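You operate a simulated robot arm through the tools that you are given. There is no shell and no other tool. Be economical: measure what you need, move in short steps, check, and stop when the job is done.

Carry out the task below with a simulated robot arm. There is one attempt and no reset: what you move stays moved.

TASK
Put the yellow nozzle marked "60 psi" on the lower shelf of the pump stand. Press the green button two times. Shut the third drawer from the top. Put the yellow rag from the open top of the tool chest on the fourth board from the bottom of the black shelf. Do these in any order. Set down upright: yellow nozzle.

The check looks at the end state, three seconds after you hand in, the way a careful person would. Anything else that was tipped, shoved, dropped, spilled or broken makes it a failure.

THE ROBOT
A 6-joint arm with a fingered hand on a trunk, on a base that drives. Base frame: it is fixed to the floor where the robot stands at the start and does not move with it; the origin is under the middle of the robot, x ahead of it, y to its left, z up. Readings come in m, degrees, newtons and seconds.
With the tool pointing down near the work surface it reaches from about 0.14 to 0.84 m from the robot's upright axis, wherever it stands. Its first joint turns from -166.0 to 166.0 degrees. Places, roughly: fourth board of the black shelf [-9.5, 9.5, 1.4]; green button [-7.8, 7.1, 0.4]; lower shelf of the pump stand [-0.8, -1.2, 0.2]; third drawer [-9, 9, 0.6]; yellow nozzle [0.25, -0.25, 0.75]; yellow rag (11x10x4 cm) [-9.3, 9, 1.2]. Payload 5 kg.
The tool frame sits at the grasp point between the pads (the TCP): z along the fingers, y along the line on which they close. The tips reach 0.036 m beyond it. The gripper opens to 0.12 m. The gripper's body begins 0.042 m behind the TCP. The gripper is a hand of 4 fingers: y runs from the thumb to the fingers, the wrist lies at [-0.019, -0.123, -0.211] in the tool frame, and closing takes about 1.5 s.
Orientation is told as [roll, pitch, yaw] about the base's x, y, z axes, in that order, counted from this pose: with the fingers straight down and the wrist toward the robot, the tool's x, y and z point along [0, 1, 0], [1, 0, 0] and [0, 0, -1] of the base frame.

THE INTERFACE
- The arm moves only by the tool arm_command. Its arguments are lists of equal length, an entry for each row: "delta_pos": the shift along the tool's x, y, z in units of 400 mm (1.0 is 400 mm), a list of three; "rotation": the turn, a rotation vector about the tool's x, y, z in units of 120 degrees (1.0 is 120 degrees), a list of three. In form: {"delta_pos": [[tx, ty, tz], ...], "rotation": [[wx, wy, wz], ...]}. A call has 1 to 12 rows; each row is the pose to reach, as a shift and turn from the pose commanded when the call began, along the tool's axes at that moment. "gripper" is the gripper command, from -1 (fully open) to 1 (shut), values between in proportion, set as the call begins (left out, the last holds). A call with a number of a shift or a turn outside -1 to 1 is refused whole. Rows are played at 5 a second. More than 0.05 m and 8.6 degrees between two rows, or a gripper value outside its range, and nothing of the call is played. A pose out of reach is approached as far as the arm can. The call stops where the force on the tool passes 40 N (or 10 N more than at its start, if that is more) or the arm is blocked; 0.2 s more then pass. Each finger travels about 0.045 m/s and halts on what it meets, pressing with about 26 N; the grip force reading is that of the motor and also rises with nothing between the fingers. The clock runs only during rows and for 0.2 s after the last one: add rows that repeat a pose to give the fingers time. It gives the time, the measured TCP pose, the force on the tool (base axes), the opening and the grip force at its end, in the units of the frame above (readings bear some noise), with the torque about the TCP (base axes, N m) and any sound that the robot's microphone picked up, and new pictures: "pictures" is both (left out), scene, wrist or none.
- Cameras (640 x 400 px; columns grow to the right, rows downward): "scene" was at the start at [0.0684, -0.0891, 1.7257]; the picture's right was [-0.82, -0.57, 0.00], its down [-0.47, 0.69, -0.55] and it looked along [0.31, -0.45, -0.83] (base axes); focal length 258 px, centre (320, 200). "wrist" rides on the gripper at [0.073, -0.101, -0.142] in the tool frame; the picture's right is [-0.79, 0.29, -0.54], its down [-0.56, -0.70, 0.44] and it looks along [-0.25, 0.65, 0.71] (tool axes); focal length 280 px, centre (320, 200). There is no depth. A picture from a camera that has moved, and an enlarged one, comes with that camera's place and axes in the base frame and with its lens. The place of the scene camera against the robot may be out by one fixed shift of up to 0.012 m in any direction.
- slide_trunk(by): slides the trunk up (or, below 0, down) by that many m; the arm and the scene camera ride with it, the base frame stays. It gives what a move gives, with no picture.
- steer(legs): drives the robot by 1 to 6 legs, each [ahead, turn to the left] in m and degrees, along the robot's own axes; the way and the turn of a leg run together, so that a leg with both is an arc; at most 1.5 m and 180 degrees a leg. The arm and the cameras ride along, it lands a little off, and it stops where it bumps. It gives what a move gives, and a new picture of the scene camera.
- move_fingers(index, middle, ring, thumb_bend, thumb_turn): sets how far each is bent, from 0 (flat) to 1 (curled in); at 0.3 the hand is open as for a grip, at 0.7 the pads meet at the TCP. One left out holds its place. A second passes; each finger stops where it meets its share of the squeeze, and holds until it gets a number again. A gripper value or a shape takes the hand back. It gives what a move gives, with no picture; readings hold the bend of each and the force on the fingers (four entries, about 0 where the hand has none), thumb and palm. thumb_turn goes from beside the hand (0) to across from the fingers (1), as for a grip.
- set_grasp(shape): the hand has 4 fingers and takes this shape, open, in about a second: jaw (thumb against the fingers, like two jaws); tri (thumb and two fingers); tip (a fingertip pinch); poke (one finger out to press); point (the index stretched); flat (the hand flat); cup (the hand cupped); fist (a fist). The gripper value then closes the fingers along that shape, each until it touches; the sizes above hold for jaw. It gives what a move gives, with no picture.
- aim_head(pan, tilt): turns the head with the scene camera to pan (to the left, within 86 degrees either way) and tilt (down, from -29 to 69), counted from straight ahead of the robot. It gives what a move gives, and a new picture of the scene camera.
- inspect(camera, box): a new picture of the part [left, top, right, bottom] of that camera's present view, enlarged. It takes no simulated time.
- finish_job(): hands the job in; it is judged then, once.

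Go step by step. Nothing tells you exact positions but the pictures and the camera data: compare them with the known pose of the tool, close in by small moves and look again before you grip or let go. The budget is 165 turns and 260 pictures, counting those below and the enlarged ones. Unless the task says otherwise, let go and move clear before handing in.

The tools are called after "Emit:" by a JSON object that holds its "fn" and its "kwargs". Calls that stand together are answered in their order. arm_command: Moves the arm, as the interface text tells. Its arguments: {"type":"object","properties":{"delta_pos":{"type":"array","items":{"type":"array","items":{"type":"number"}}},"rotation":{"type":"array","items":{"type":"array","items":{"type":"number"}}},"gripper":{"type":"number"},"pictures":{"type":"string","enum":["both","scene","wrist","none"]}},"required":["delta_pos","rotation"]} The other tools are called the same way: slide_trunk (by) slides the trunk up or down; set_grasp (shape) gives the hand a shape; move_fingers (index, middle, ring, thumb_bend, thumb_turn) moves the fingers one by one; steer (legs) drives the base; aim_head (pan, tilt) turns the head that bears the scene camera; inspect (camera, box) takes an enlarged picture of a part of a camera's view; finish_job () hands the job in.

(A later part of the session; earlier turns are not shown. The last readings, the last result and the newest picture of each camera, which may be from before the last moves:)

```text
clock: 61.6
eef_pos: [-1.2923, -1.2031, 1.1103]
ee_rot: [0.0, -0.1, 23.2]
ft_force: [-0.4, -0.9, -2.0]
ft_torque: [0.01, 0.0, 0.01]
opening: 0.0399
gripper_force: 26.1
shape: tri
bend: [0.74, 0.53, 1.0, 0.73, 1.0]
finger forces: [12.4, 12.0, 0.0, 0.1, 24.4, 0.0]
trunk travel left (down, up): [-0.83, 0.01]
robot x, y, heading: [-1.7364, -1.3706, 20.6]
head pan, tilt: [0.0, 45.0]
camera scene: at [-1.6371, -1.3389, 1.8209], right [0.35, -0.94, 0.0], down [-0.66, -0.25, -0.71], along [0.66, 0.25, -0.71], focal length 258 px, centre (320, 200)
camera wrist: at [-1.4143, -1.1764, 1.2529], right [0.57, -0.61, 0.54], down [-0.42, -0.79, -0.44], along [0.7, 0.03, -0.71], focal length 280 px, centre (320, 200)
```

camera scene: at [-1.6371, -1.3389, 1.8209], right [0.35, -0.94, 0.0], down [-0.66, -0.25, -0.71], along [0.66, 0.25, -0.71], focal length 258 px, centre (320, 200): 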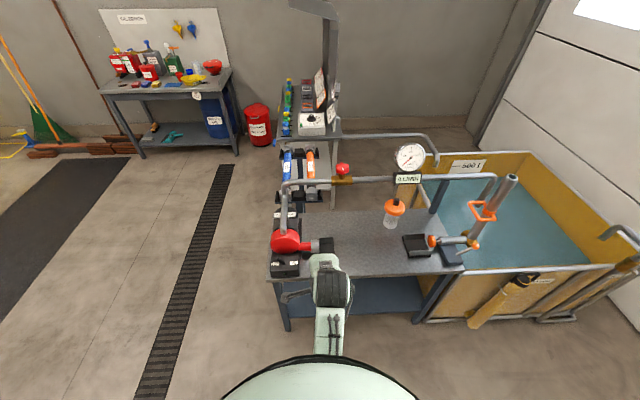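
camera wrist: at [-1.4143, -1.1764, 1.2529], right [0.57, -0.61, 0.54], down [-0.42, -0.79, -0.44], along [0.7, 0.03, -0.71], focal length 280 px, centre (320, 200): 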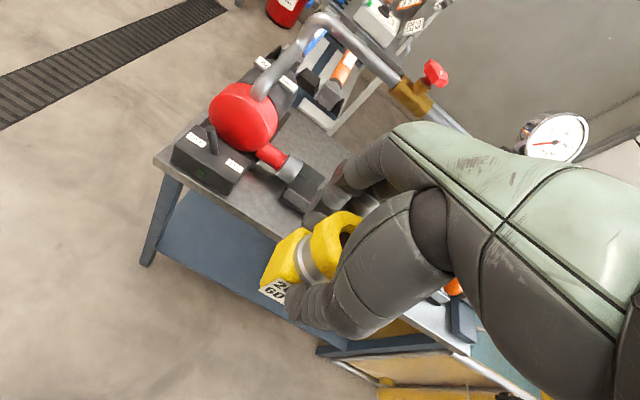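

I'll lower the trunk in front of the table to see the shelf from a lower viewpoint and measure its height.

Emit:
{"fn": "slide_trunk", "kwargs": {"by": -0.6}}

Emit:
{"fn": "arm_command", "kwargs": {"delta_pos": [[0, 0, 0]], "rotation": [[0, 0, 0]], "pictures": "both"}}

```text
refused: -0.6 is not a number from -0.4 to 0.4
```

```text
clock: 62.0
eef_pos: [-1.2925, -1.2024, 1.1116]
ee_rot: [-0.2, 0.0, 23.1]
ft_force: [0.7, 0.4, -1.7]
ft_torque: [0.02, 0.02, 0.0]
opening: 0.0401
gripper_force: 25.6
shape: tri
bend: [0.74, 0.53, 1.0, 0.73, 1.0]
finger forces: [12.4, 12.0, 0.0, 0.0, 24.3, 0.0]
trunk travel left (down, up): [-0.83, 0.01]
robot x, y, heading: [-1.7378, -1.3733, 20.7]
head pan, tilt: [0.0, 45.0]
camera scene: at [-1.6373, -1.3377, 1.8209], right [0.35, -0.94, 0.0], down [-0.66, -0.25, -0.71], along [0.66, 0.25, -0.71], focal length 258 px, centre (320, 200)
camera wrist: at [-1.4143, -1.1757, 1.2528], right [0.57, -0.61, 0.54], down [-0.42, -0.79, -0.44], along [0.7, 0.02, -0.71], focal length 280 px, centre (320, 200)
```

scene: 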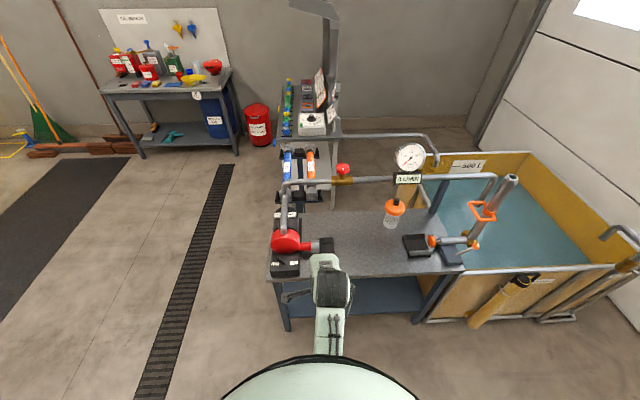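
wrist: 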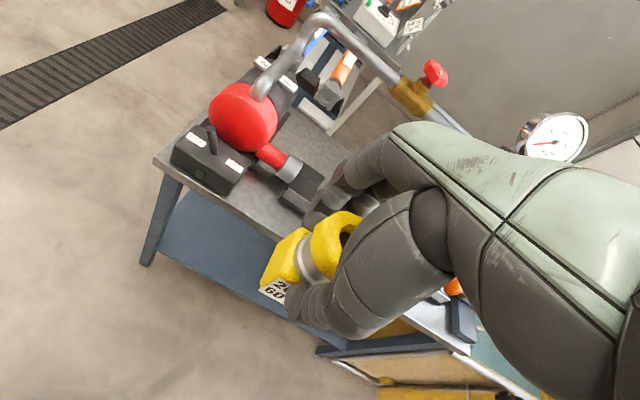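

The slide is limited to 0.4 m per call, so I'll lower in two parts.

Emit:
{"fn": "slide_trunk", "kwargs": {"by": -0.3}}

Emit:
{"fn": "slide_trunk", "kwargs": {"by": -0.3}}

Emit:
{"fn": "arm_command", "kwargs": {"delta_pos": [[0, 0, 0]], "rotation": [[0, 0, 0]], "pictures": "both"}}

```text
clock: 65.0
eef_pos: [-1.2938, -1.2024, 0.8116]
ee_rot: [0.0, -0.1, 23.0]
ft_force: [0.3, 0.0, -2.7]
ft_torque: [-0.02, -0.02, 0.02]
opening: 0.0396
gripper_force: 26.4
shape: tri
bend: [0.74, 0.53, 1.0, 0.73, 1.0]
finger forces: [12.4, 12.0, 0.1, 0.0, 24.4, 0.1]
trunk travel left (down, up): [-0.53, 0.31]
robot x, y, heading: [-1.7365, -1.3718, 20.5]
head pan, tilt: [0.0, 45.0]
```

```text
clock: 68.0
eef_pos: [-1.2921, -1.2025, 0.512]
ee_rot: [0.0, -0.1, 23.1]
ft_force: [-0.4, -0.1, -2.8]
ft_torque: [-0.01, -0.02, 0.0]
opening: 0.0396
gripper_force: 25.4
shape: tri
bend: [0.74, 0.53, 1.0, 0.73, 1.0]
finger forces: [12.4, 12.0, 0.0, 0.0, 24.4, 0.0]
trunk travel left (down, up): [-0.23, 0.61]
robot x, y, heading: [-1.7377, -1.3747, 20.7]
head pan, tilt: [0.0, 45.0]
```

```text
clock: 68.4
eef_pos: [-1.2915, -1.2028, 0.5112]
ee_rot: [-0.1, -0.1, 23.2]
ft_force: [0.1, 0.1, -1.7]
ft_torque: [0.02, -0.02, 0.0]
opening: 0.0399
gripper_force: 26.3
shape: tri
bend: [0.74, 0.53, 1.0, 0.73, 1.0]
finger forces: [12.4, 12.0, 0.1, 0.1, 24.4, 0.0]
trunk travel left (down, up): [-0.23, 0.61]
robot x, y, heading: [-1.7366, -1.3745, 20.8]
head pan, tilt: [0.0, 45.0]
camera scene: at [-1.6374, -1.3381, 1.2209], right [0.35, -0.94, 0.0], down [-0.66, -0.25, -0.71], along [0.66, 0.25, -0.71], focal length 258 px, centre (320, 200)
camera wrist: at [-1.4145, -1.1761, 0.6528], right [0.57, -0.61, 0.54], down [-0.42, -0.79, -0.44], along [0.7, 0.02, -0.71], focal length 280 px, centre (320, 200)
```

scene: 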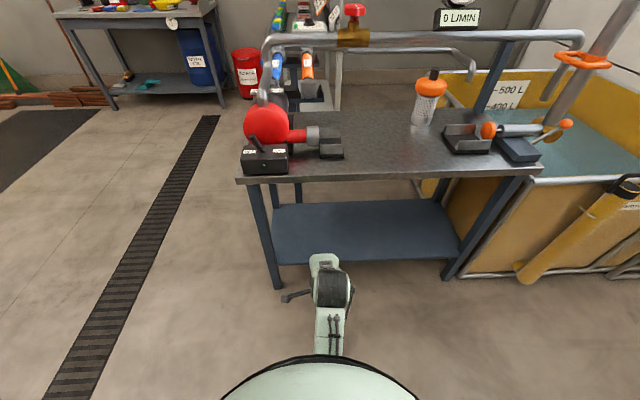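
wrist: 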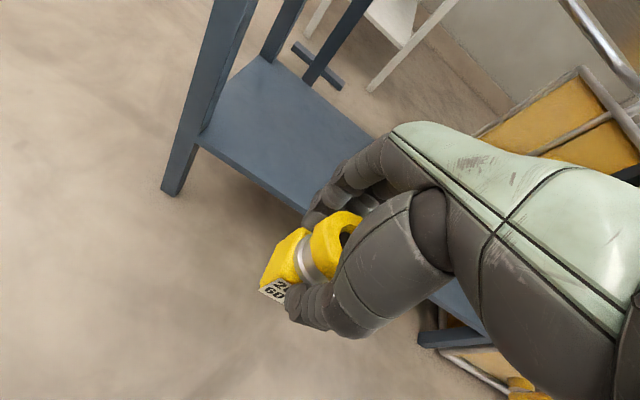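

The shelf surface is at z≈0.22–0.25, inset ~4 cm from the table edge. I'll shift right 0.1 m, lower, and drive 0.2 m closer.

Emit:
{"fn": "slide_trunk", "kwargs": {"by": -0.12}}

Emit:
{"fn": "arm_command", "kwargs": {"delta_pos": [[-0.08, 0, 0], [-0.16, 0, 0], [-0.25, 0, 0], [-0.25, 0, 0]], "rotation": [[0, 0, 0], [0, 0, 0], [0, 0, 0], [0, 0, 0]], "pictures": "none"}}

Emit:
{"fn": "steer", "kwargs": {"legs": [[0.2, 0]]}}

Emit:
{"fn": "arm_command", "kwargs": {"delta_pos": [[0, 0, 0]], "rotation": [[0, 0, 0]], "pictures": "wrist"}}

```text
clock: 69.9
eef_pos: [-1.2919, -1.2033, 0.3917]
ee_rot: [0.1, -0.1, 23.0]
ft_force: [0.6, 0.6, -2.7]
ft_torque: [0.01, 0.0, 0.0]
opening: 0.0394
gripper_force: 25.8
shape: tri
bend: [0.74, 0.53, 1.0, 0.73, 1.0]
finger forces: [12.5, 12.0, 0.0, 0.1, 24.4, 0.0]
trunk travel left (down, up): [-0.11, 0.73]
robot x, y, heading: [-1.7389, -1.3704, 20.6]
head pan, tilt: [0.0, 45.0]
```

```text
clock: 70.9
eef_pos: [-1.2534, -1.2966, 0.3916]
ee_rot: [0.0, -0.1, 23.1]
ft_force: [0.0, 1.0, -2.6]
ft_torque: [0.03, -0.01, -0.02]
opening: 0.0396
gripper_force: 25.4
shape: tri
bend: [0.74, 0.53, 1.0, 0.73, 1.0]
finger forces: [12.3, 12.0, 0.0, 0.0, 24.3, 0.1]
trunk travel left (down, up): [-0.11, 0.73]
robot x, y, heading: [-1.7356, -1.3709, 20.7]
head pan, tilt: [0.0, 45.0]
```

```text
clock: 72.6
eef_pos: [-1.065, -1.2261, 0.3921]
ee_rot: [0.0, -0.1, 23.0]
ft_force: [0.0, -0.2, -1.3]
ft_torque: [-0.02, -0.03, 0.02]
opening: 0.0397
gripper_force: 25.7
shape: tri
bend: [0.74, 0.53, 1.0, 0.73, 1.0]
finger forces: [12.3, 11.9, 0.0, 0.1, 24.3, 0.1]
trunk travel left (down, up): [-0.11, 0.73]
robot x, y, heading: [-1.5499, -1.302, 20.6]
head pan, tilt: [0.0, 45.0]
camera scene: at [-1.4492, -1.2675, 1.1009], right [0.35, -0.94, 0.0], down [-0.66, -0.25, -0.71], along [0.66, 0.25, -0.71], focal length 258 px, centre (320, 200)
```

scene: 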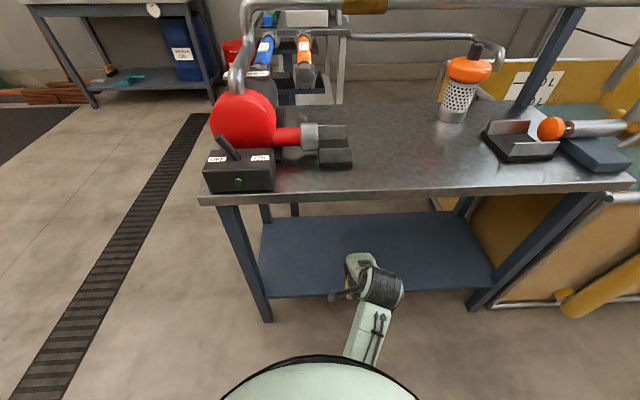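

```text
clock: 73.0
eef_pos: [-1.0658, -1.2268, 0.3921]
ee_rot: [0.0, 0.0, 23.0]
ft_force: [0.0, -0.4, -3.3]
ft_torque: [0.03, -0.01, 0.03]
opening: 0.0399
gripper_force: 26.4
shape: tri
bend: [0.74, 0.53, 1.0, 0.73, 1.0]
finger forces: [12.2, 12.0, 0.0, 0.0, 24.4, 0.0]
trunk travel left (down, up): [-0.11, 0.73]
robot x, y, heading: [-1.5509, -1.2982, 20.6]
head pan, tilt: [0.0, 45.0]
camera wrist: at [-1.188, -1.1999, 0.5326], right [0.57, -0.61, 0.54], down [-0.43, -0.79, -0.44], along [0.7, 0.02, -0.71], focal length 280 px, centre (320, 200)
```

wrist: 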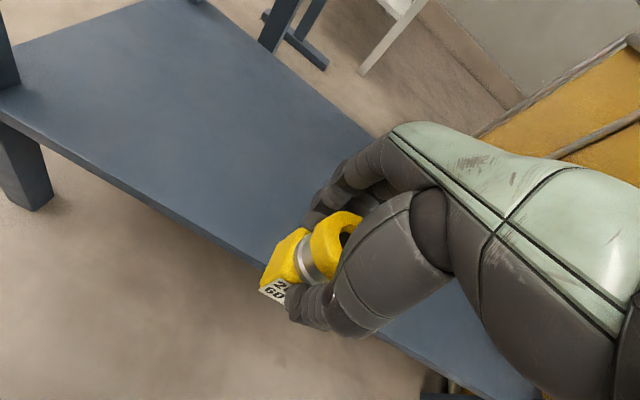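

The nozzle is just outside the shelf edge, above its level. I'll extend 0.16 m inward and check.

Emit:
{"fn": "arm_command", "kwargs": {"delta_pos": [[0, 0.08, 0], [0, 0.16, 0], [0, 0.24, 0], [0, 0.32, 0], [0, 0.4, 0], [0, 0.4, 0]], "rotation": [[0, 0, 0], [0, 0, 0], [0, 0, 0], [0, 0, 0], [0, 0, 0], [0, 0, 0]], "pictures": "both"}}

```text
clock: 74.4
eef_pos: [-0.918, -1.1633, 0.3911]
ee_rot: [-0.1, -0.1, 23.0]
ft_force: [-0.1, -0.9, -1.7]
ft_torque: [-0.01, 0.01, 0.01]
opening: 0.0399
gripper_force: 26.4
shape: tri
bend: [0.74, 0.53, 1.0, 0.73, 1.0]
finger forces: [12.3, 12.0, 0.0, 0.0, 24.2, 0.1]
trunk travel left (down, up): [-0.11, 0.73]
robot x, y, heading: [-1.5455, -1.3018, 20.7]
head pan, tilt: [0.0, 45.0]
camera scene: at [-1.4491, -1.2675, 1.1009], right [0.35, -0.94, 0.0], down [-0.66, -0.25, -0.71], along [0.66, 0.25, -0.71], focal length 258 px, centre (320, 200)
camera wrist: at [-1.0402, -1.1373, 0.5328], right [0.57, -0.61, 0.54], down [-0.43, -0.79, -0.44], along [0.7, 0.02, -0.71], focal length 280 px, centre (320, 200)
```

scene: 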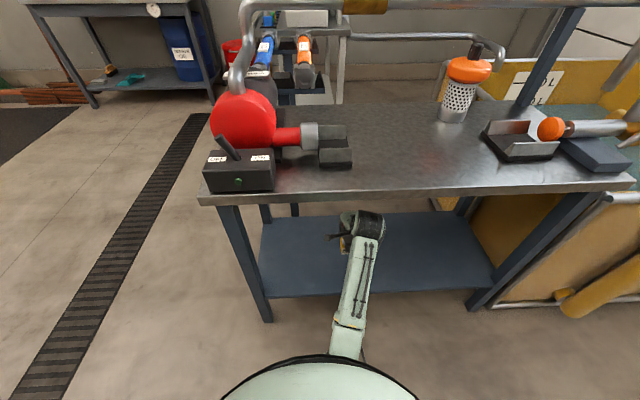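
wrist: 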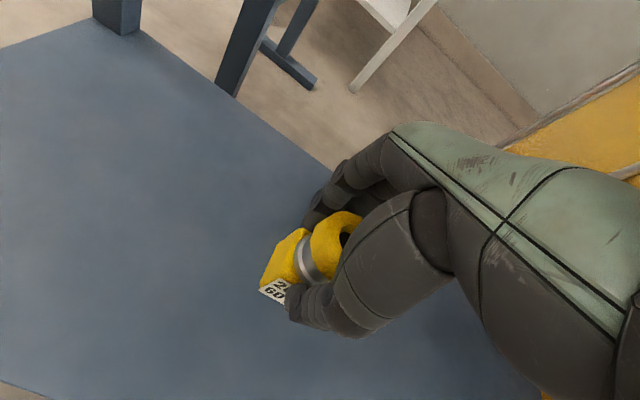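

Well over the shelf with room all round. I'll lower in small steps.

Emit:
{"fn": "arm_command", "kwargs": {"delta_pos": [[0, 0, 0.05], [0, 0, 0.1], [0, 0, 0.15], [0, 0, 0.17], [0, 0, 0.17]], "rotation": [[0, 0, 0], [0, 0, 0], [0, 0, 0], [0, 0, 0], [0, 0, 0]], "pictures": "wrist"}}

Emit:
{"fn": "inspect", "kwargs": {"camera": "wrist", "box": [200, 180, 400, 340]}}

```text
clock: 75.6
eef_pos: [-0.9171, -1.1638, 0.3244]
ee_rot: [0.0, -0.2, 23.0]
ft_force: [-0.4, 0.7, -3.1]
ft_torque: [0.05, -0.02, 0.02]
opening: 0.0393
gripper_force: 26.8
shape: tri
bend: [0.74, 0.53, 1.0, 0.74, 1.0]
finger forces: [12.3, 11.9, 0.1, 0.0, 24.2, 0.0]
trunk travel left (down, up): [-0.11, 0.73]
robot x, y, heading: [-1.5493, -1.3054, 20.4]
head pan, tilt: [0.0, 45.0]
camera wrist: at [-1.0406, -1.1382, 0.4651], right [0.57, -0.61, 0.54], down [-0.42, -0.79, -0.44], along [0.7, 0.02, -0.71], focal length 280 px, centre (320, 200)
```

wrist: 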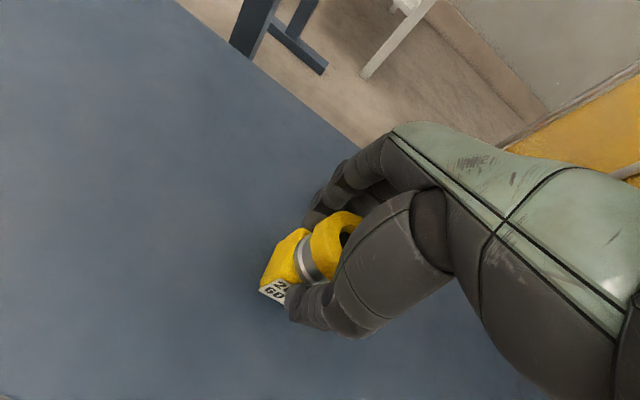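

```text
2.50 times, centred on (300, 260) of wrist
camera zoom: at [-1.0406, -1.1382, 0.4651], right [0.57, -0.61, 0.54], down [-0.42, -0.79, -0.44], along [0.7, 0.02, -0.71], focal length 701 px, centre (370, 50)
```

zoom: 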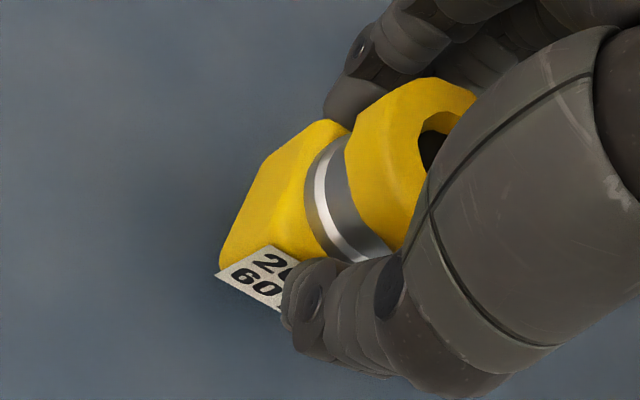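

Still free. I'll descend slowly until contact.

Emit:
{"fn": "arm_command", "kwargs": {"delta_pos": [[0, 0, 0.01], [0, 0, 0.02], [0, 0, 0.03], [0, 0, 0.04], [0, 0, 0.05], [0, 0, 0.06]], "rotation": [[0, 0, 0], [0, 0, 0], [0, 0, 0], [0, 0, 0], [0, 0, 0], [0, 0, 0]], "pictures": "none"}}

```text
clock: 77.2
eef_pos: [-0.9136, -1.1624, 0.3071]
ee_rot: [-0.1, -1.2, 23.0]
ft_force: [-5.0, 0.1, 21.2]
ft_torque: [-0.07, 0.32, -0.03]
opening: 0.043
gripper_force: 26.3
shape: tri
bend: [0.74, 0.53, 1.0, 0.74, 1.0]
finger forces: [12.3, 11.9, 0.0, 0.0, 28.9, 0.1]
trunk travel left (down, up): [-0.11, 0.73]
robot x, y, heading: [-1.5486, -1.3004, 20.5]
head pan, tilt: [0.0, 45.0]
stopped in row 6: the force on the tool passed its limit at 41 N (the readings are from after the stop); the commanded pose is now the measured one
```

Contact with the shelf. I'll ease up 2 mm to relieve the push and look.

Emit:
{"fn": "arm_command", "kwargs": {"delta_pos": [[0, 0, -0.005], [0, 0, -0.005]], "rotation": [[0.01, 0, 0], [0.01, 0, 0]], "pictures": "wrist"}}

Emit:
{"fn": "inspect", "kwargs": {"camera": "wrist", "box": [200, 180, 400, 340]}}

```text
clock: 77.8
eef_pos: [-0.9146, -1.1632, 0.3072]
ee_rot: [-0.1, 0.3, 23.0]
ft_force: [4.9, 0.2, 19.7]
ft_torque: [0.18, -0.32, 0.0]
opening: 0.0423
gripper_force: 26.4
shape: tri
bend: [0.74, 0.53, 1.0, 0.74, 1.0]
finger forces: [14.7, 14.2, 0.0, 0.0, 25.1, 0.0]
trunk travel left (down, up): [-0.11, 0.73]
robot x, y, heading: [-1.5478, -1.3021, 20.6]
head pan, tilt: [0.0, 45.0]
camera wrist: at [-1.0361, -1.1359, 0.4493], right [0.58, -0.61, 0.54], down [-0.43, -0.79, -0.44], along [0.7, 0.02, -0.72], focal length 280 px, centre (320, 200)
```

wrist: 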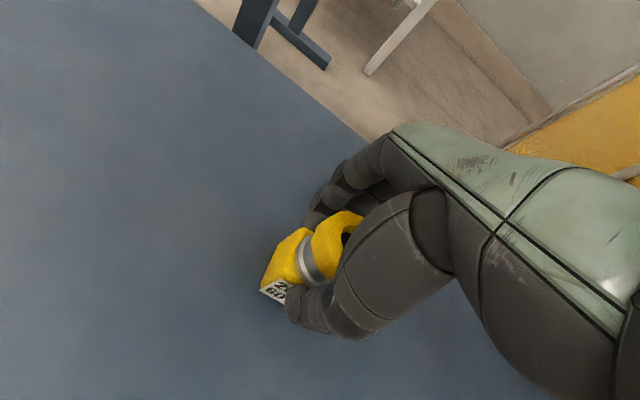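

```text
2.50 times, centred on (300, 260) of wrist
camera zoom: at [-1.0361, -1.1359, 0.4493], right [0.58, -0.61, 0.54], down [-0.43, -0.79, -0.44], along [0.7, 0.02, -0.72], focal length 701 px, centre (370, 50)
```

zoom: 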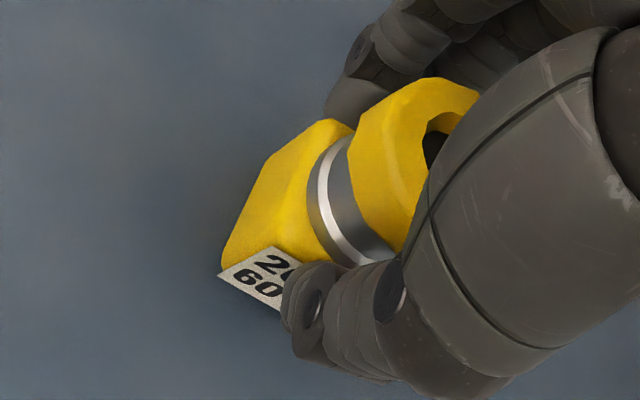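

Still pressed about 20 N; I'll rise another 2 mm and then open the hand.

Emit:
{"fn": "arm_command", "kwargs": {"delta_pos": [[0, 0, -0.006], [0, 0, -0.006]], "rotation": [[-0.002, 0, 0], [-0.002, 0, 0]], "pictures": "none"}}

```text
clock: 78.4
eef_pos: [-0.9157, -1.1633, 0.3076]
ee_rot: [-0.1, 0.3, 23.0]
ft_force: [4.4, 1.4, 12.0]
ft_torque: [0.14, -0.37, -0.02]
opening: 0.0419
gripper_force: 26.0
shape: tri
bend: [0.74, 0.52, 1.0, 0.74, 1.0]
finger forces: [14.7, 14.5, 0.0, 0.0, 24.1, 0.1]
trunk travel left (down, up): [-0.11, 0.73]
robot x, y, heading: [-1.5477, -1.3024, 20.6]
head pan, tilt: [0.0, 45.0]
```

A little more relief, then open fully.

Emit:
{"fn": "arm_command", "kwargs": {"delta_pos": [[0, -0.002, -0.005], [0, -0.002, -0.005]], "rotation": [[0, 0, 0], [0, 0, 0]], "pictures": "none"}}

Emit:
{"fn": "arm_command", "kwargs": {"delta_pos": [[0, 0, 0], [0, 0, 0], [0, 0, 0], [0, 0, 0], [0, 0, 0], [0, 0, 0], [0, 0, 0], [0, 0, 0], [0, 0, 0]], "rotation": [[0, 0, 0], [0, 0, 0], [0, 0, 0], [0, 0, 0], [0, 0, 0], [0, 0, 0], [0, 0, 0], [0, 0, 0], [0, 0, 0]], "gripper": -1, "pictures": "wrist"}}

```text
clock: 79.0
eef_pos: [-0.9175, -1.1627, 0.3087]
ee_rot: [0.0, 0.4, 23.0]
ft_force: [1.3, 1.0, 2.4]
ft_torque: [0.09, -0.19, -0.02]
opening: 0.0416
gripper_force: 26.1
shape: tri
bend: [0.74, 0.53, 1.0, 0.74, 1.0]
finger forces: [12.8, 12.4, 0.0, 0.1, 23.8, 0.0]
trunk travel left (down, up): [-0.11, 0.73]
robot x, y, heading: [-1.5477, -1.3019, 20.7]
head pan, tilt: [0.0, 45.0]
```

```text
clock: 81.0
eef_pos: [-0.917, -1.1633, 0.3105]
ee_rot: [-0.1, 0.3, 23.0]
ft_force: [0.6, -0.6, 0.2]
ft_torque: [0.02, -0.01, -0.03]
opening: 0.1196
gripper_force: 0.0
shape: tri
bend: [0.3, 0.3, 0.99, 0.3, 0.98]
finger forces: [0.0, 0.0, 0.1, 0.0, 0.0, 0.0]
trunk travel left (down, up): [-0.11, 0.73]
robot x, y, heading: [-1.55, -1.2996, 20.7]
head pan, tilt: [0.0, 45.0]
camera wrist: at [-1.0377, -1.1364, 0.4516], right [0.58, -0.61, 0.54], down [-0.43, -0.79, -0.44], along [0.7, 0.02, -0.72], focal length 280 px, centre (320, 200)
```

wrist: 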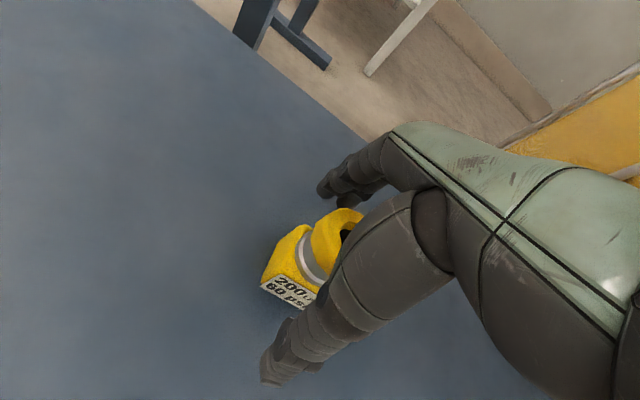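

The nozzle stands free on the shelf. I'll rise straight up 0.11 m and draw back.

Emit:
{"fn": "arm_command", "kwargs": {"delta_pos": [[0, 0, -0.06], [0, 0, -0.12], [0, 0, -0.18], [0, 0, -0.24], [0, 0, -0.28], [0, 0, -0.28]], "rotation": [[0, 0, 0], [0, 0, 0], [0, 0, 0], [0, 0, 0], [0, 0, 0], [0, 0, 0]], "pictures": "wrist"}}

Emit:
{"fn": "arm_command", "kwargs": {"delta_pos": [[0, -0.1, 0], [0, -0.2, 0], [0, -0.3, 0], [0, -0.4, 0], [0, -0.4, 0]], "rotation": [[0, 0, 0], [0, 0, 0], [0, 0, 0], [0, 0, 0], [0, 0, 0]], "pictures": "both"}}

```text
clock: 82.4
eef_pos: [-0.9177, -1.1654, 0.4215]
ee_rot: [-0.1, 0.4, 22.9]
ft_force: [-0.3, -0.4, 0.2]
ft_torque: [0.02, 0.03, 0.0]
opening: 0.1196
gripper_force: 0.0
shape: tri
bend: [0.3, 0.3, 0.99, 0.3, 0.98]
finger forces: [0.0, 0.0, 0.1, 0.1, 0.1, 0.0]
trunk travel left (down, up): [-0.11, 0.73]
robot x, y, heading: [-1.5498, -1.3027, 20.4]
head pan, tilt: [0.0, 45.0]
camera wrist: at [-1.0377, -1.1373, 0.564], right [0.58, -0.61, 0.54], down [-0.43, -0.79, -0.44], along [0.7, 0.02, -0.72], focal length 280 px, centre (320, 200)
```

wrist: 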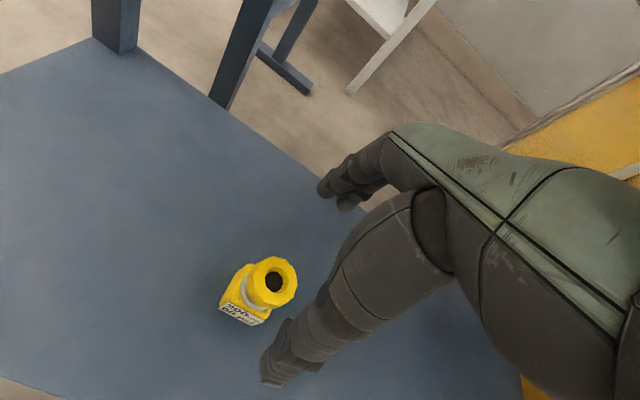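

```text
clock: 83.6
eef_pos: [-1.0618, -1.2262, 0.4231]
ee_rot: [-0.1, 0.3, 23.1]
ft_force: [-0.6, -0.3, 0.2]
ft_torque: [-0.01, 0.02, -0.04]
opening: 0.1196
gripper_force: 0.0
shape: tri
bend: [0.3, 0.3, 0.99, 0.3, 0.98]
finger forces: [0.1, 0.0, 0.0, 0.0, 0.1, 0.0]
trunk travel left (down, up): [-0.11, 0.73]
robot x, y, heading: [-1.546, -1.3005, 21.2]
head pan, tilt: [0.0, 45.0]
camera scene: at [-1.4497, -1.2676, 1.101], right [0.35, -0.94, 0.0], down [-0.66, -0.25, -0.71], along [0.66, 0.25, -0.71], focal length 258 px, centre (320, 200)
camera wrist: at [-1.1832, -1.1987, 0.5653], right [0.58, -0.61, 0.54], down [-0.43, -0.79, -0.44], along [0.7, 0.02, -0.72], focal length 280 px, centre (320, 200)
```

scene: 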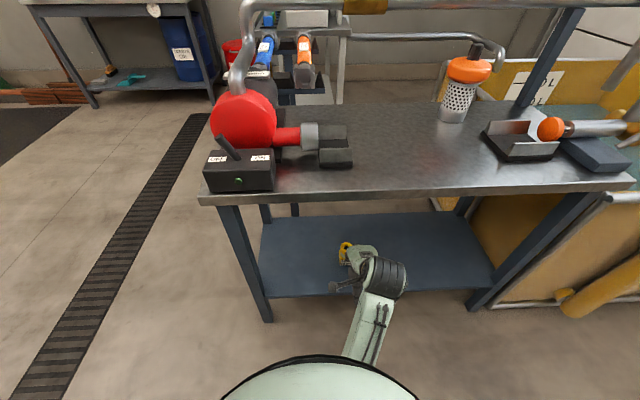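
wrist: 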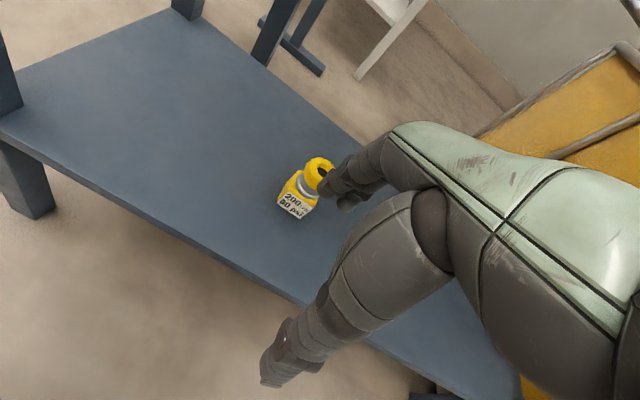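

The nozzle stands upright on the lower shelf, clear of the hand. Next I'll back away, raise the trunk and find the way to the other area near (-8,8).

Emit:
{"fn": "steer", "kwargs": {"legs": [[-0.6, 0], [0, 93]]}}

Emit:
{"fn": "slide_trunk", "kwargs": {"by": 0.4}}

Emit:
{"fn": "aim_head", "kwargs": {"pan": 0, "tilt": 12}}

Emit:
{"fn": "aim_head", "kwargs": {"pan": 65, "tilt": 12}}

```text
clock: 92.0
eef_pos: [-2.209, -1.0279, 0.4235]
ee_rot: [-0.1, 0.3, 114.8]
ft_force: [-1.0, 0.0, -0.3]
ft_torque: [-0.04, 0.01, 0.0]
opening: 0.1197
gripper_force: 0.0
shape: tri
bend: [0.3, 0.3, 0.99, 0.3, 0.98]
finger forces: [0.1, 0.0, 0.0, 0.0, 0.0, 0.0]
trunk travel left (down, up): [-0.11, 0.73]
robot x, y, heading: [-2.1194, -1.5128, 112.3]
head pan, tilt: [0.0, 45.0]
camera scene: at [-2.1644, -1.414, 1.1009], right [0.92, 0.38, 0.0], down [0.27, -0.65, -0.71], along [-0.27, 0.65, -0.71], focal length 258 px, centre (320, 200)
```

scene: 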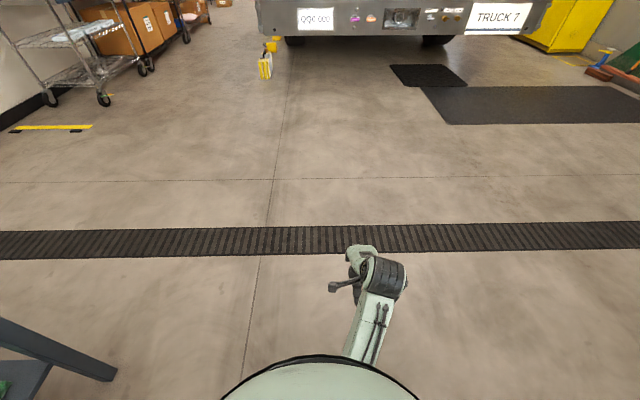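

```text
clock: 95.8
eef_pos: [-2.2084, -1.0263, 0.8229]
ee_rot: [-0.1, 0.3, 114.7]
ft_force: [0.8, 0.0, -0.3]
ft_torque: [0.01, 0.01, 0.0]
opening: 0.1198
gripper_force: 0.0
shape: tri
bend: [0.3, 0.3, 0.99, 0.3, 0.98]
finger forces: [0.0, 0.0, 0.0, 0.0, 0.0, 0.0]
trunk travel left (down, up): [-0.51, 0.33]
robot x, y, heading: [-2.1173, -1.5109, 112.7]
head pan, tilt: [0.0, 45.0]
```

```text
clock: 96.8
eef_pos: [-2.2088, -1.0274, 0.8225]
ee_rot: [-0.1, 0.3, 114.8]
ft_force: [-0.1, 0.0, -0.9]
ft_torque: [-0.01, 0.04, -0.01]
opening: 0.1198
gripper_force: 0.1
shape: tri
bend: [0.3, 0.3, 0.99, 0.3, 0.98]
finger forces: [0.0, 0.0, 0.0, 0.0, 0.0, 0.1]
trunk travel left (down, up): [-0.51, 0.33]
robot x, y, heading: [-2.1156, -1.5127, 112.6]
head pan, tilt: [0.0, 12.0]
camera scene: at [-2.169, -1.4029, 1.5526], right [0.92, 0.38, 0.0], down [0.08, -0.19, -0.98], along [-0.37, 0.9, -0.21], focal length 258 px, centre (320, 200)
```

scene: 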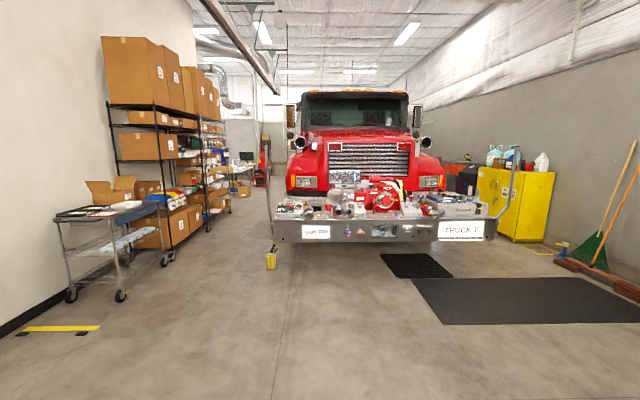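

```text
clock: 98.2
eef_pos: [-2.2085, -1.028, 0.8231]
ee_rot: [-0.2, 0.4, 114.9]
ft_force: [-0.3, -0.2, 0.3]
ft_torque: [0.0, 0.0, 0.01]
opening: 0.1195
gripper_force: 0.1
shape: tri
bend: [0.3, 0.3, 0.99, 0.3, 0.98]
finger forces: [0.0, 0.0, 0.0, 0.0, 0.0, 0.0]
trunk travel left (down, up): [-0.51, 0.33]
robot x, y, heading: [-2.1172, -1.5135, 112.6]
head pan, tilt: [65.0, 12.0]
camera scene: at [-2.2265, -1.4848, 1.5526], right [0.05, 1.0, 0.0], down [0.21, -0.01, -0.98], along [-0.98, 0.04, -0.21], focal length 258 px, centre (320, 200)
```

scene: 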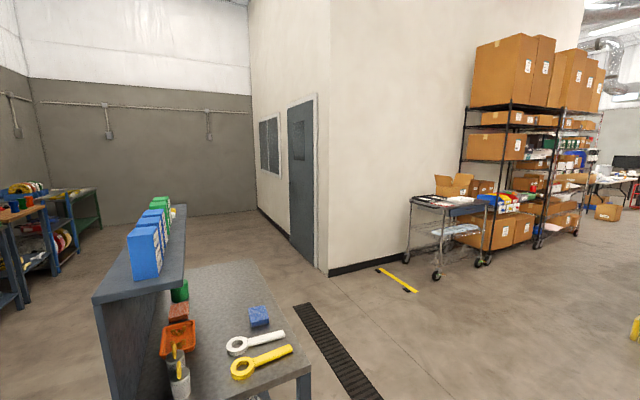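

The aisle between the left shelving and Truck 7 leads towards the target area. I'll drive into its mouth and look ahead.

Emit:
{"fn": "steer", "kwargs": {"legs": [[0, 33.7], [1.21, 0], [1.21, 0], [0, -32.7]]}}

Emit:
{"fn": "aim_head", "kwargs": {"pan": 0, "tilt": 20}}

```text
clock: 115.0
eef_pos: [-4.197, 0.3398, 0.8223]
ee_rot: [-0.1, 0.3, 113.7]
ft_force: [-0.9, 0.3, -0.4]
ft_torque: [-0.04, -0.01, -0.04]
opening: 0.1198
gripper_force: 0.0
shape: tri
bend: [0.3, 0.3, 0.99, 0.3, 0.98]
finger forces: [0.1, 0.0, 0.1, 0.1, 0.0, 0.0]
trunk travel left (down, up): [-0.51, 0.33]
robot x, y, heading: [-4.1184, -0.147, 111.6]
head pan, tilt: [65.0, 12.0]
camera scene: at [-4.2235, -0.1178, 1.5527], right [0.06, 1.0, 0.0], down [0.21, -0.01, -0.98], along [-0.98, 0.06, -0.21], focal length 258 px, centre (320, 200)
```

scene: 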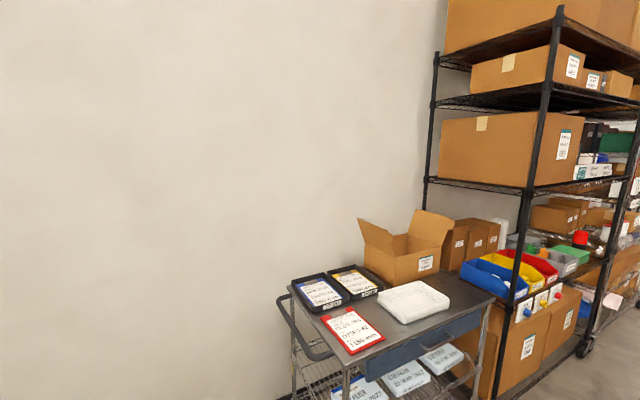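

```text
clock: 116.3
eef_pos: [-4.1972, 0.3397, 0.8238]
ee_rot: [-0.1, 0.3, 113.7]
ft_force: [0.6, 0.3, -0.7]
ft_torque: [-0.02, 0.0, 0.02]
opening: 0.1197
gripper_force: 0.1
shape: tri
bend: [0.3, 0.3, 0.99, 0.3, 0.98]
finger forces: [0.1, 0.1, 0.1, 0.1, 0.0, 0.0]
trunk travel left (down, up): [-0.51, 0.33]
robot x, y, heading: [-4.1173, -0.1502, 111.2]
head pan, tilt: [0.0, 20.0]
camera scene: at [-4.1645, -0.0371, 1.5396], right [0.93, 0.36, 0.0], down [0.12, -0.32, -0.94], along [-0.34, 0.88, -0.34], focal length 258 px, centre (320, 200)
```

scene: 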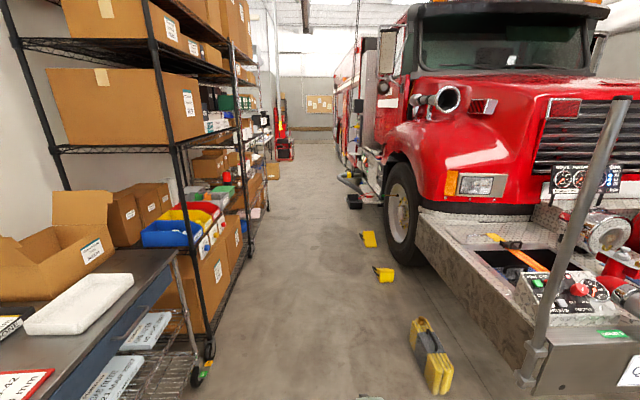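

The aisle is clear, about 1.35 m wide, and I'm in its middle. I'll straighten a little and drive 4.5 m along it.

Emit:
{"fn": "steer", "kwargs": {"legs": [[0, 2.6], [1.5, 0], [1.5, 0], [1.3, 0]]}}

Emit:
{"fn": "aim_head", "kwargs": {"pan": 15, "tilt": 20}}

```text
clock: 139.3
eef_pos: [-5.8543, 4.2724, 0.8224]
ee_rot: [-0.2, 0.1, 113.7]
ft_force: [0.2, 0.0, -0.3]
ft_torque: [0.03, 0.02, -0.02]
opening: 0.1195
gripper_force: 0.1
shape: tri
bend: [0.3, 0.3, 0.99, 0.3, 0.98]
finger forces: [0.1, 0.1, 0.1, 0.0, 0.1, 0.0]
trunk travel left (down, up): [-0.51, 0.33]
robot x, y, heading: [-5.7757, 3.7824, 111.1]
head pan, tilt: [0.0, 20.0]
camera scene: at [-5.822, 3.8951, 1.5396], right [0.93, 0.36, 0.0], down [0.12, -0.32, -0.94], along [-0.34, 0.88, -0.34], focal length 258 px, centre (320, 200)
```

scene: 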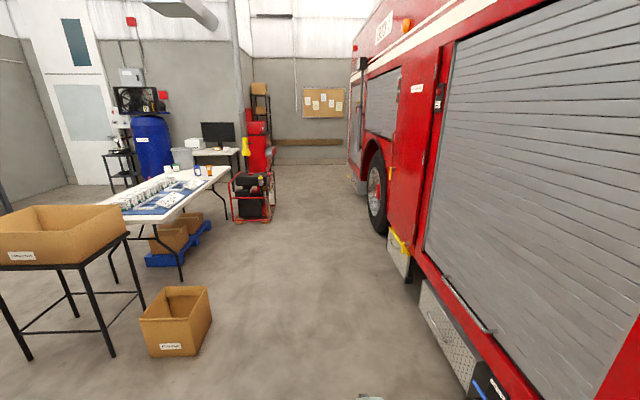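

```text
clock: 140.1
eef_pos: [-5.8544, 4.2716, 0.8231]
ee_rot: [-0.2, 0.3, 113.7]
ft_force: [0.5, -0.6, 0.0]
ft_torque: [-0.02, -0.01, 0.0]
opening: 0.12
gripper_force: 0.1
shape: tri
bend: [0.3, 0.3, 0.99, 0.3, 0.98]
finger forces: [0.1, 0.0, 0.0, 0.0, 0.1, 0.1]
trunk travel left (down, up): [-0.51, 0.33]
robot x, y, heading: [-5.7724, 3.7881, 111.2]
head pan, tilt: [15.0, 20.0]
camera scene: at [-5.8431, 3.8832, 1.5396], right [0.81, 0.59, 0.0], down [0.2, -0.28, -0.94], along [-0.56, 0.76, -0.34], focal length 258 px, centre (320, 200)
```

scene: 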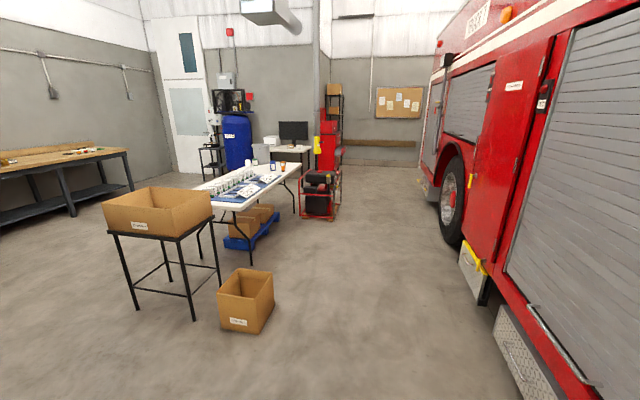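

A red generator/compressor is near (-7.9,6.9), behind it a red tool chest, and behind that a black shelf. I'll zoom in.

Emit:
{"fn": "inspect", "kwargs": {"camera": "scene", "box": [260, 70, 380, 230]}}

```text
2.50 times, centred on (320, 150) of scene
camera zoom: at [-5.8431, 3.8832, 1.5396], right [0.81, 0.59, 0.0], down [0.2, -0.28, -0.94], along [-0.56, 0.76, -0.34], focal length 645 px, centre (320, 325)
```

zoom: 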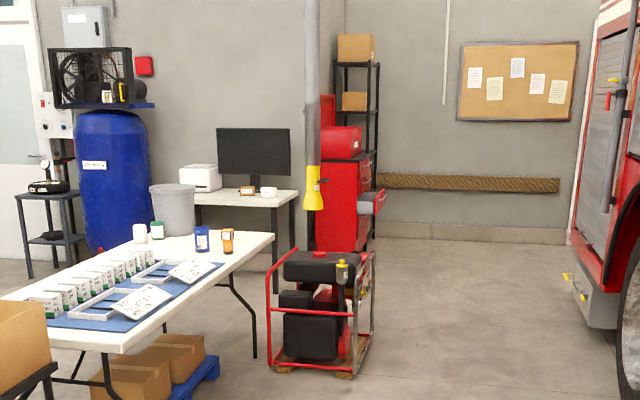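

I'll drive 2.6 m further along the aisle, stopping beside the generator, then look left.

Emit:
{"fn": "steer", "kwargs": {"legs": [[0, 2.0], [1.3, 0], [1.3, 0]]}}

Emit:
{"fn": "aim_head", "kwargs": {"pan": 40, "tilt": 25}}

```text
clock: 154.4
eef_pos: [-6.9117, 6.6466, 0.8232]
ee_rot: [-0.2, 0.3, 116.0]
ft_force: [-0.4, 0.1, -0.6]
ft_torque: [0.02, 0.0, 0.02]
opening: 0.1196
gripper_force: 0.1
shape: tri
bend: [0.3, 0.3, 0.99, 0.3, 0.98]
finger forces: [0.0, 0.1, 0.0, 0.0, 0.0, 0.1]
trunk travel left (down, up): [-0.51, 0.33]
robot x, y, heading: [-6.8095, 6.1621, 113.8]
head pan, tilt: [15.0, 20.0]
camera scene: at [-6.886, 6.2586, 1.5396], right [0.78, 0.62, 0.0], down [0.21, -0.27, -0.94], along [-0.59, 0.73, -0.34], focal length 258 px, centre (320, 200)
```

scene: 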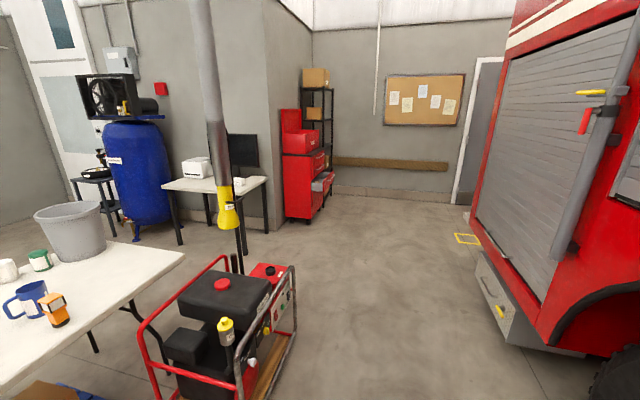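

```text
clock: 155.3
eef_pos: [-6.9126, 6.6455, 0.8236]
ee_rot: [-0.1, 0.3, 116.0]
ft_force: [-0.6, -0.3, -0.5]
ft_torque: [0.0, 0.01, -0.01]
opening: 0.1198
gripper_force: 0.0
shape: tri
bend: [0.3, 0.3, 0.99, 0.3, 0.98]
finger forces: [0.0, 0.0, 0.0, 0.0, 0.0, 0.1]
trunk travel left (down, up): [-0.51, 0.33]
robot x, y, heading: [-6.8105, 6.1614, 113.4]
head pan, tilt: [40.0, 25.0]
camera scene: at [-6.9103, 6.2267, 1.5315], right [0.45, 0.9, 0.0], down [0.38, -0.19, -0.91], along [-0.81, 0.4, -0.42], focal length 258 px, centre (320, 200)
```

scene: 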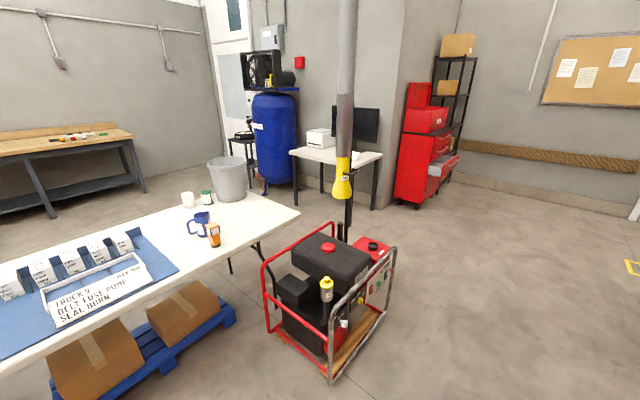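

The generator's control panel faces the aisle; I'll zoom onto it and the chest.

Emit:
{"fn": "inspect", "kwargs": {"camera": "scene", "box": [310, 220, 410, 390]}}

Emit:
{"fn": "inspect", "kwargs": {"camera": "scene", "box": [380, 25, 500, 215]}}

```text
2.35 times, centred on (360, 305) of scene
camera zoom: at [-6.9103, 6.2267, 1.5315], right [0.45, 0.9, 0.0], down [0.38, -0.19, -0.91], along [-0.81, 0.4, -0.42], focal length 607 px, centre (226, -47)
```

zoom: 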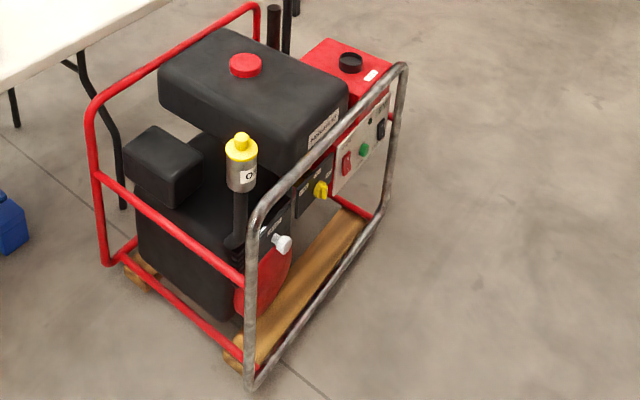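

```text
2.11 times, centred on (440, 120) of scene
camera zoom: at [-6.9103, 6.2267, 1.5315], right [0.45, 0.9, 0.0], down [0.38, -0.19, -0.91], along [-0.81, 0.4, -0.42], focal length 543 px, centre (67, 368)
```

zoom: 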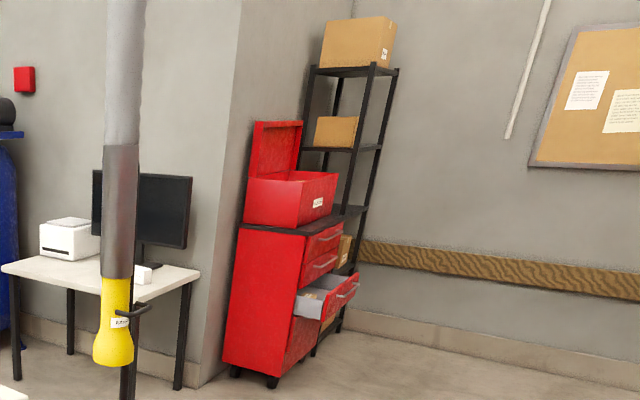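

The green button sits at about (-7.84,7.08,0.4) on the aisle-facing panel, behind an open tube frame. I'll drive beside it and turn to face it.

Emit:
{"fn": "steer", "kwargs": {"legs": [[0, -8], [1.24, 0], [0, 98]]}}

Emit:
{"fn": "aim_head", "kwargs": {"pan": 0, "tilt": 50}}

```text
clock: 167.7
eef_pos: [-7.6315, 7.2233, 0.8229]
ee_rot: [-0.1, 0.3, -152.3]
ft_force: [0.6, -0.5, -0.1]
ft_torque: [-0.01, 0.0, 0.02]
opening: 0.1195
gripper_force: 0.1
shape: tri
bend: [0.3, 0.3, 0.99, 0.3, 0.98]
finger forces: [0.0, 0.0, 0.0, 0.1, 0.0, 0.1]
trunk travel left (down, up): [-0.51, 0.33]
robot x, y, heading: [-7.1537, 7.3393, -154.8]
head pan, tilt: [40.0, 25.0]
camera scene: at [-7.2224, 7.2379, 1.5315], right [-0.91, 0.42, 0.0], down [0.18, 0.38, -0.91], along [-0.38, -0.82, -0.42], focal length 258 px, centre (320, 200)
```

scene: 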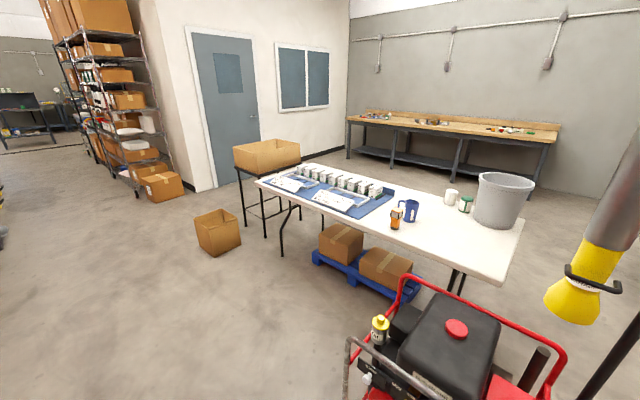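

```text
clock: 168.8
eef_pos: [-7.6307, 7.223, 0.8221]
ee_rot: [-0.2, 0.2, -152.3]
ft_force: [-0.5, 0.5, -0.3]
ft_torque: [-0.03, -0.01, 0.02]
opening: 0.1196
gripper_force: 0.1
shape: tri
bend: [0.3, 0.3, 0.99, 0.3, 0.98]
finger forces: [0.0, 0.0, 0.1, 0.0, 0.0, 0.1]
trunk travel left (down, up): [-0.51, 0.33]
robot x, y, heading: [-7.1563, 7.338, -154.4]
head pan, tilt: [0.0, 50.0]
camera scene: at [-7.2535, 7.2886, 1.4941], right [-0.43, 0.9, 0.0], down [0.69, 0.33, -0.64], along [-0.58, -0.28, -0.77], focal length 258 px, centre (320, 200)
```

scene: 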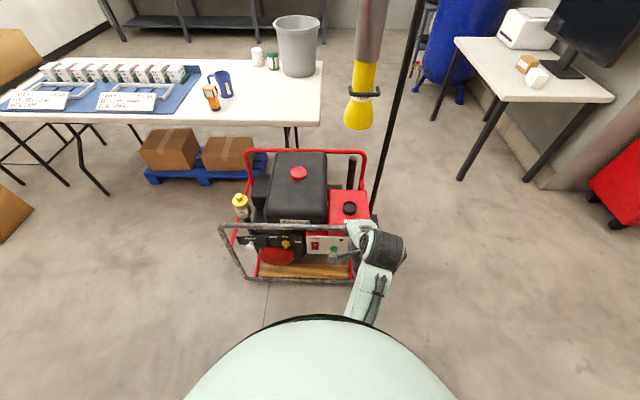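

I'm facing the panel; zooming to measure the green button.

Emit:
{"fn": "inspect", "kwargs": {"camera": "scene", "box": [210, 180, 390, 290]}}

```text
3.56 times, centred on (300, 235) of scene
camera zoom: at [-7.2535, 7.2886, 1.4941], right [-0.43, 0.9, 0.0], down [0.69, 0.33, -0.64], along [-0.58, -0.28, -0.77], focal length 918 px, centre (391, 76)
```

zoom: 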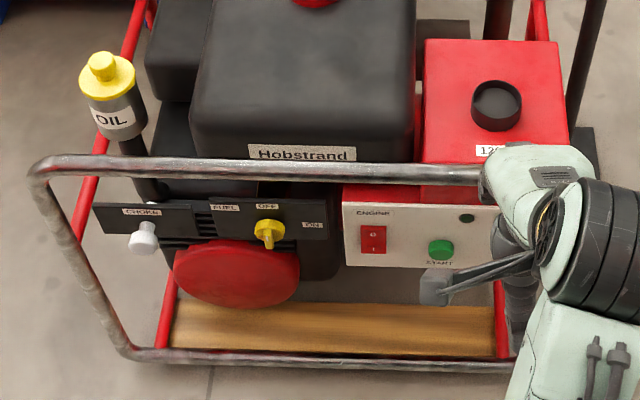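

Button at about (-7.833,7.080,0.40), roughly flush with the tube frame. I'll take the poke shape and pitch the hand forward in place.

Emit:
{"fn": "set_grasp", "kwargs": {"shape": "poke"}}

Emit:
{"fn": "arm_command", "kwargs": {"delta_pos": [[0, 0, 0], [0, 0, 0], [0, 0, 0], [0, 0, 0], [0, 0, 0], [0, 0, 0], [0, 0, 0], [0, 0, 0], [0, 0, 0]], "rotation": [[-0.06, 0, 0], [-0.12, 0, 0], [-0.18, 0, 0], [-0.24, 0, 0], [-0.3, 0, 0], [-0.36, 0, 0], [-0.42, 0, 0], [-0.48, 0, 0], [-0.5, 0, 0]], "pictures": "both"}}

```text
clock: 169.7
eef_pos: [-7.6316, 7.2242, 0.823]
ee_rot: [-0.1, 0.3, -152.3]
ft_force: [-0.5, -0.7, -0.1]
ft_torque: [0.03, -0.03, 0.0]
opening: 0.0
gripper_force: 0.0
shape: poke
bend: [0.7, 0.7, 0.99, 1.0, 1.0]
finger forces: [0.0, 0.0, 0.0, 0.0, 0.0, 0.0]
trunk travel left (down, up): [-0.51, 0.33]
robot x, y, heading: [-7.1529, 7.3379, -154.6]
head pan, tilt: [0.0, 50.0]
```

```text
clock: 171.9
eef_pos: [-7.6735, 7.2312, 0.863]
ee_rot: [-9.0, -63.6, -144.6]
ft_force: [0.0, -1.1, 0.7]
ft_torque: [0.02, -0.02, -0.06]
opening: 0.0
gripper_force: 0.1
shape: poke
bend: [0.7, 0.7, 0.99, 1.0, 1.0]
finger forces: [0.0, 0.1, 0.0, 0.1, 0.0, 0.0]
trunk travel left (down, up): [-0.51, 0.33]
robot x, y, heading: [-7.1502, 7.3377, -154.6]
head pan, tilt: [0.0, 50.0]
stopped in row 9: the arm was blocked; the commanded pose is now the measured one
camera scene: at [-7.2598, 7.2843, 1.4952], right [-0.43, 0.9, 0.0], down [0.7, 0.33, -0.64], along [-0.58, -0.27, -0.77], focal length 258 px, centre (320, 200)
camera wrist: at [-7.4878, 7.2474, 0.8295], right [-0.03, 0.83, 0.55], down [-0.36, 0.51, -0.78], along [-0.93, -0.22, 0.29], focal length 280 px, centre (320, 200)
```

scene: 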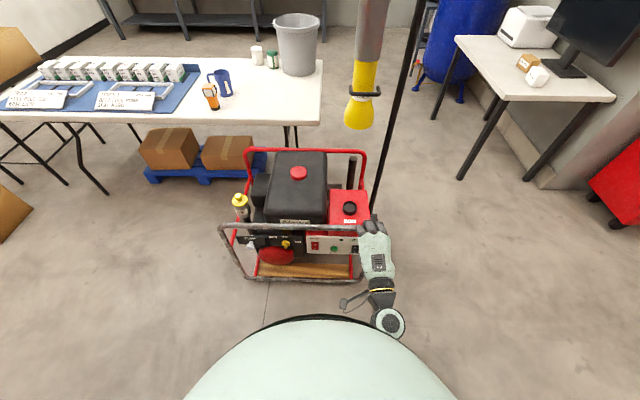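
wrist: 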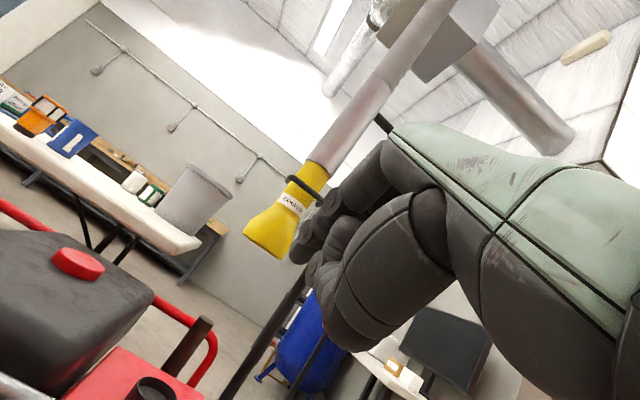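

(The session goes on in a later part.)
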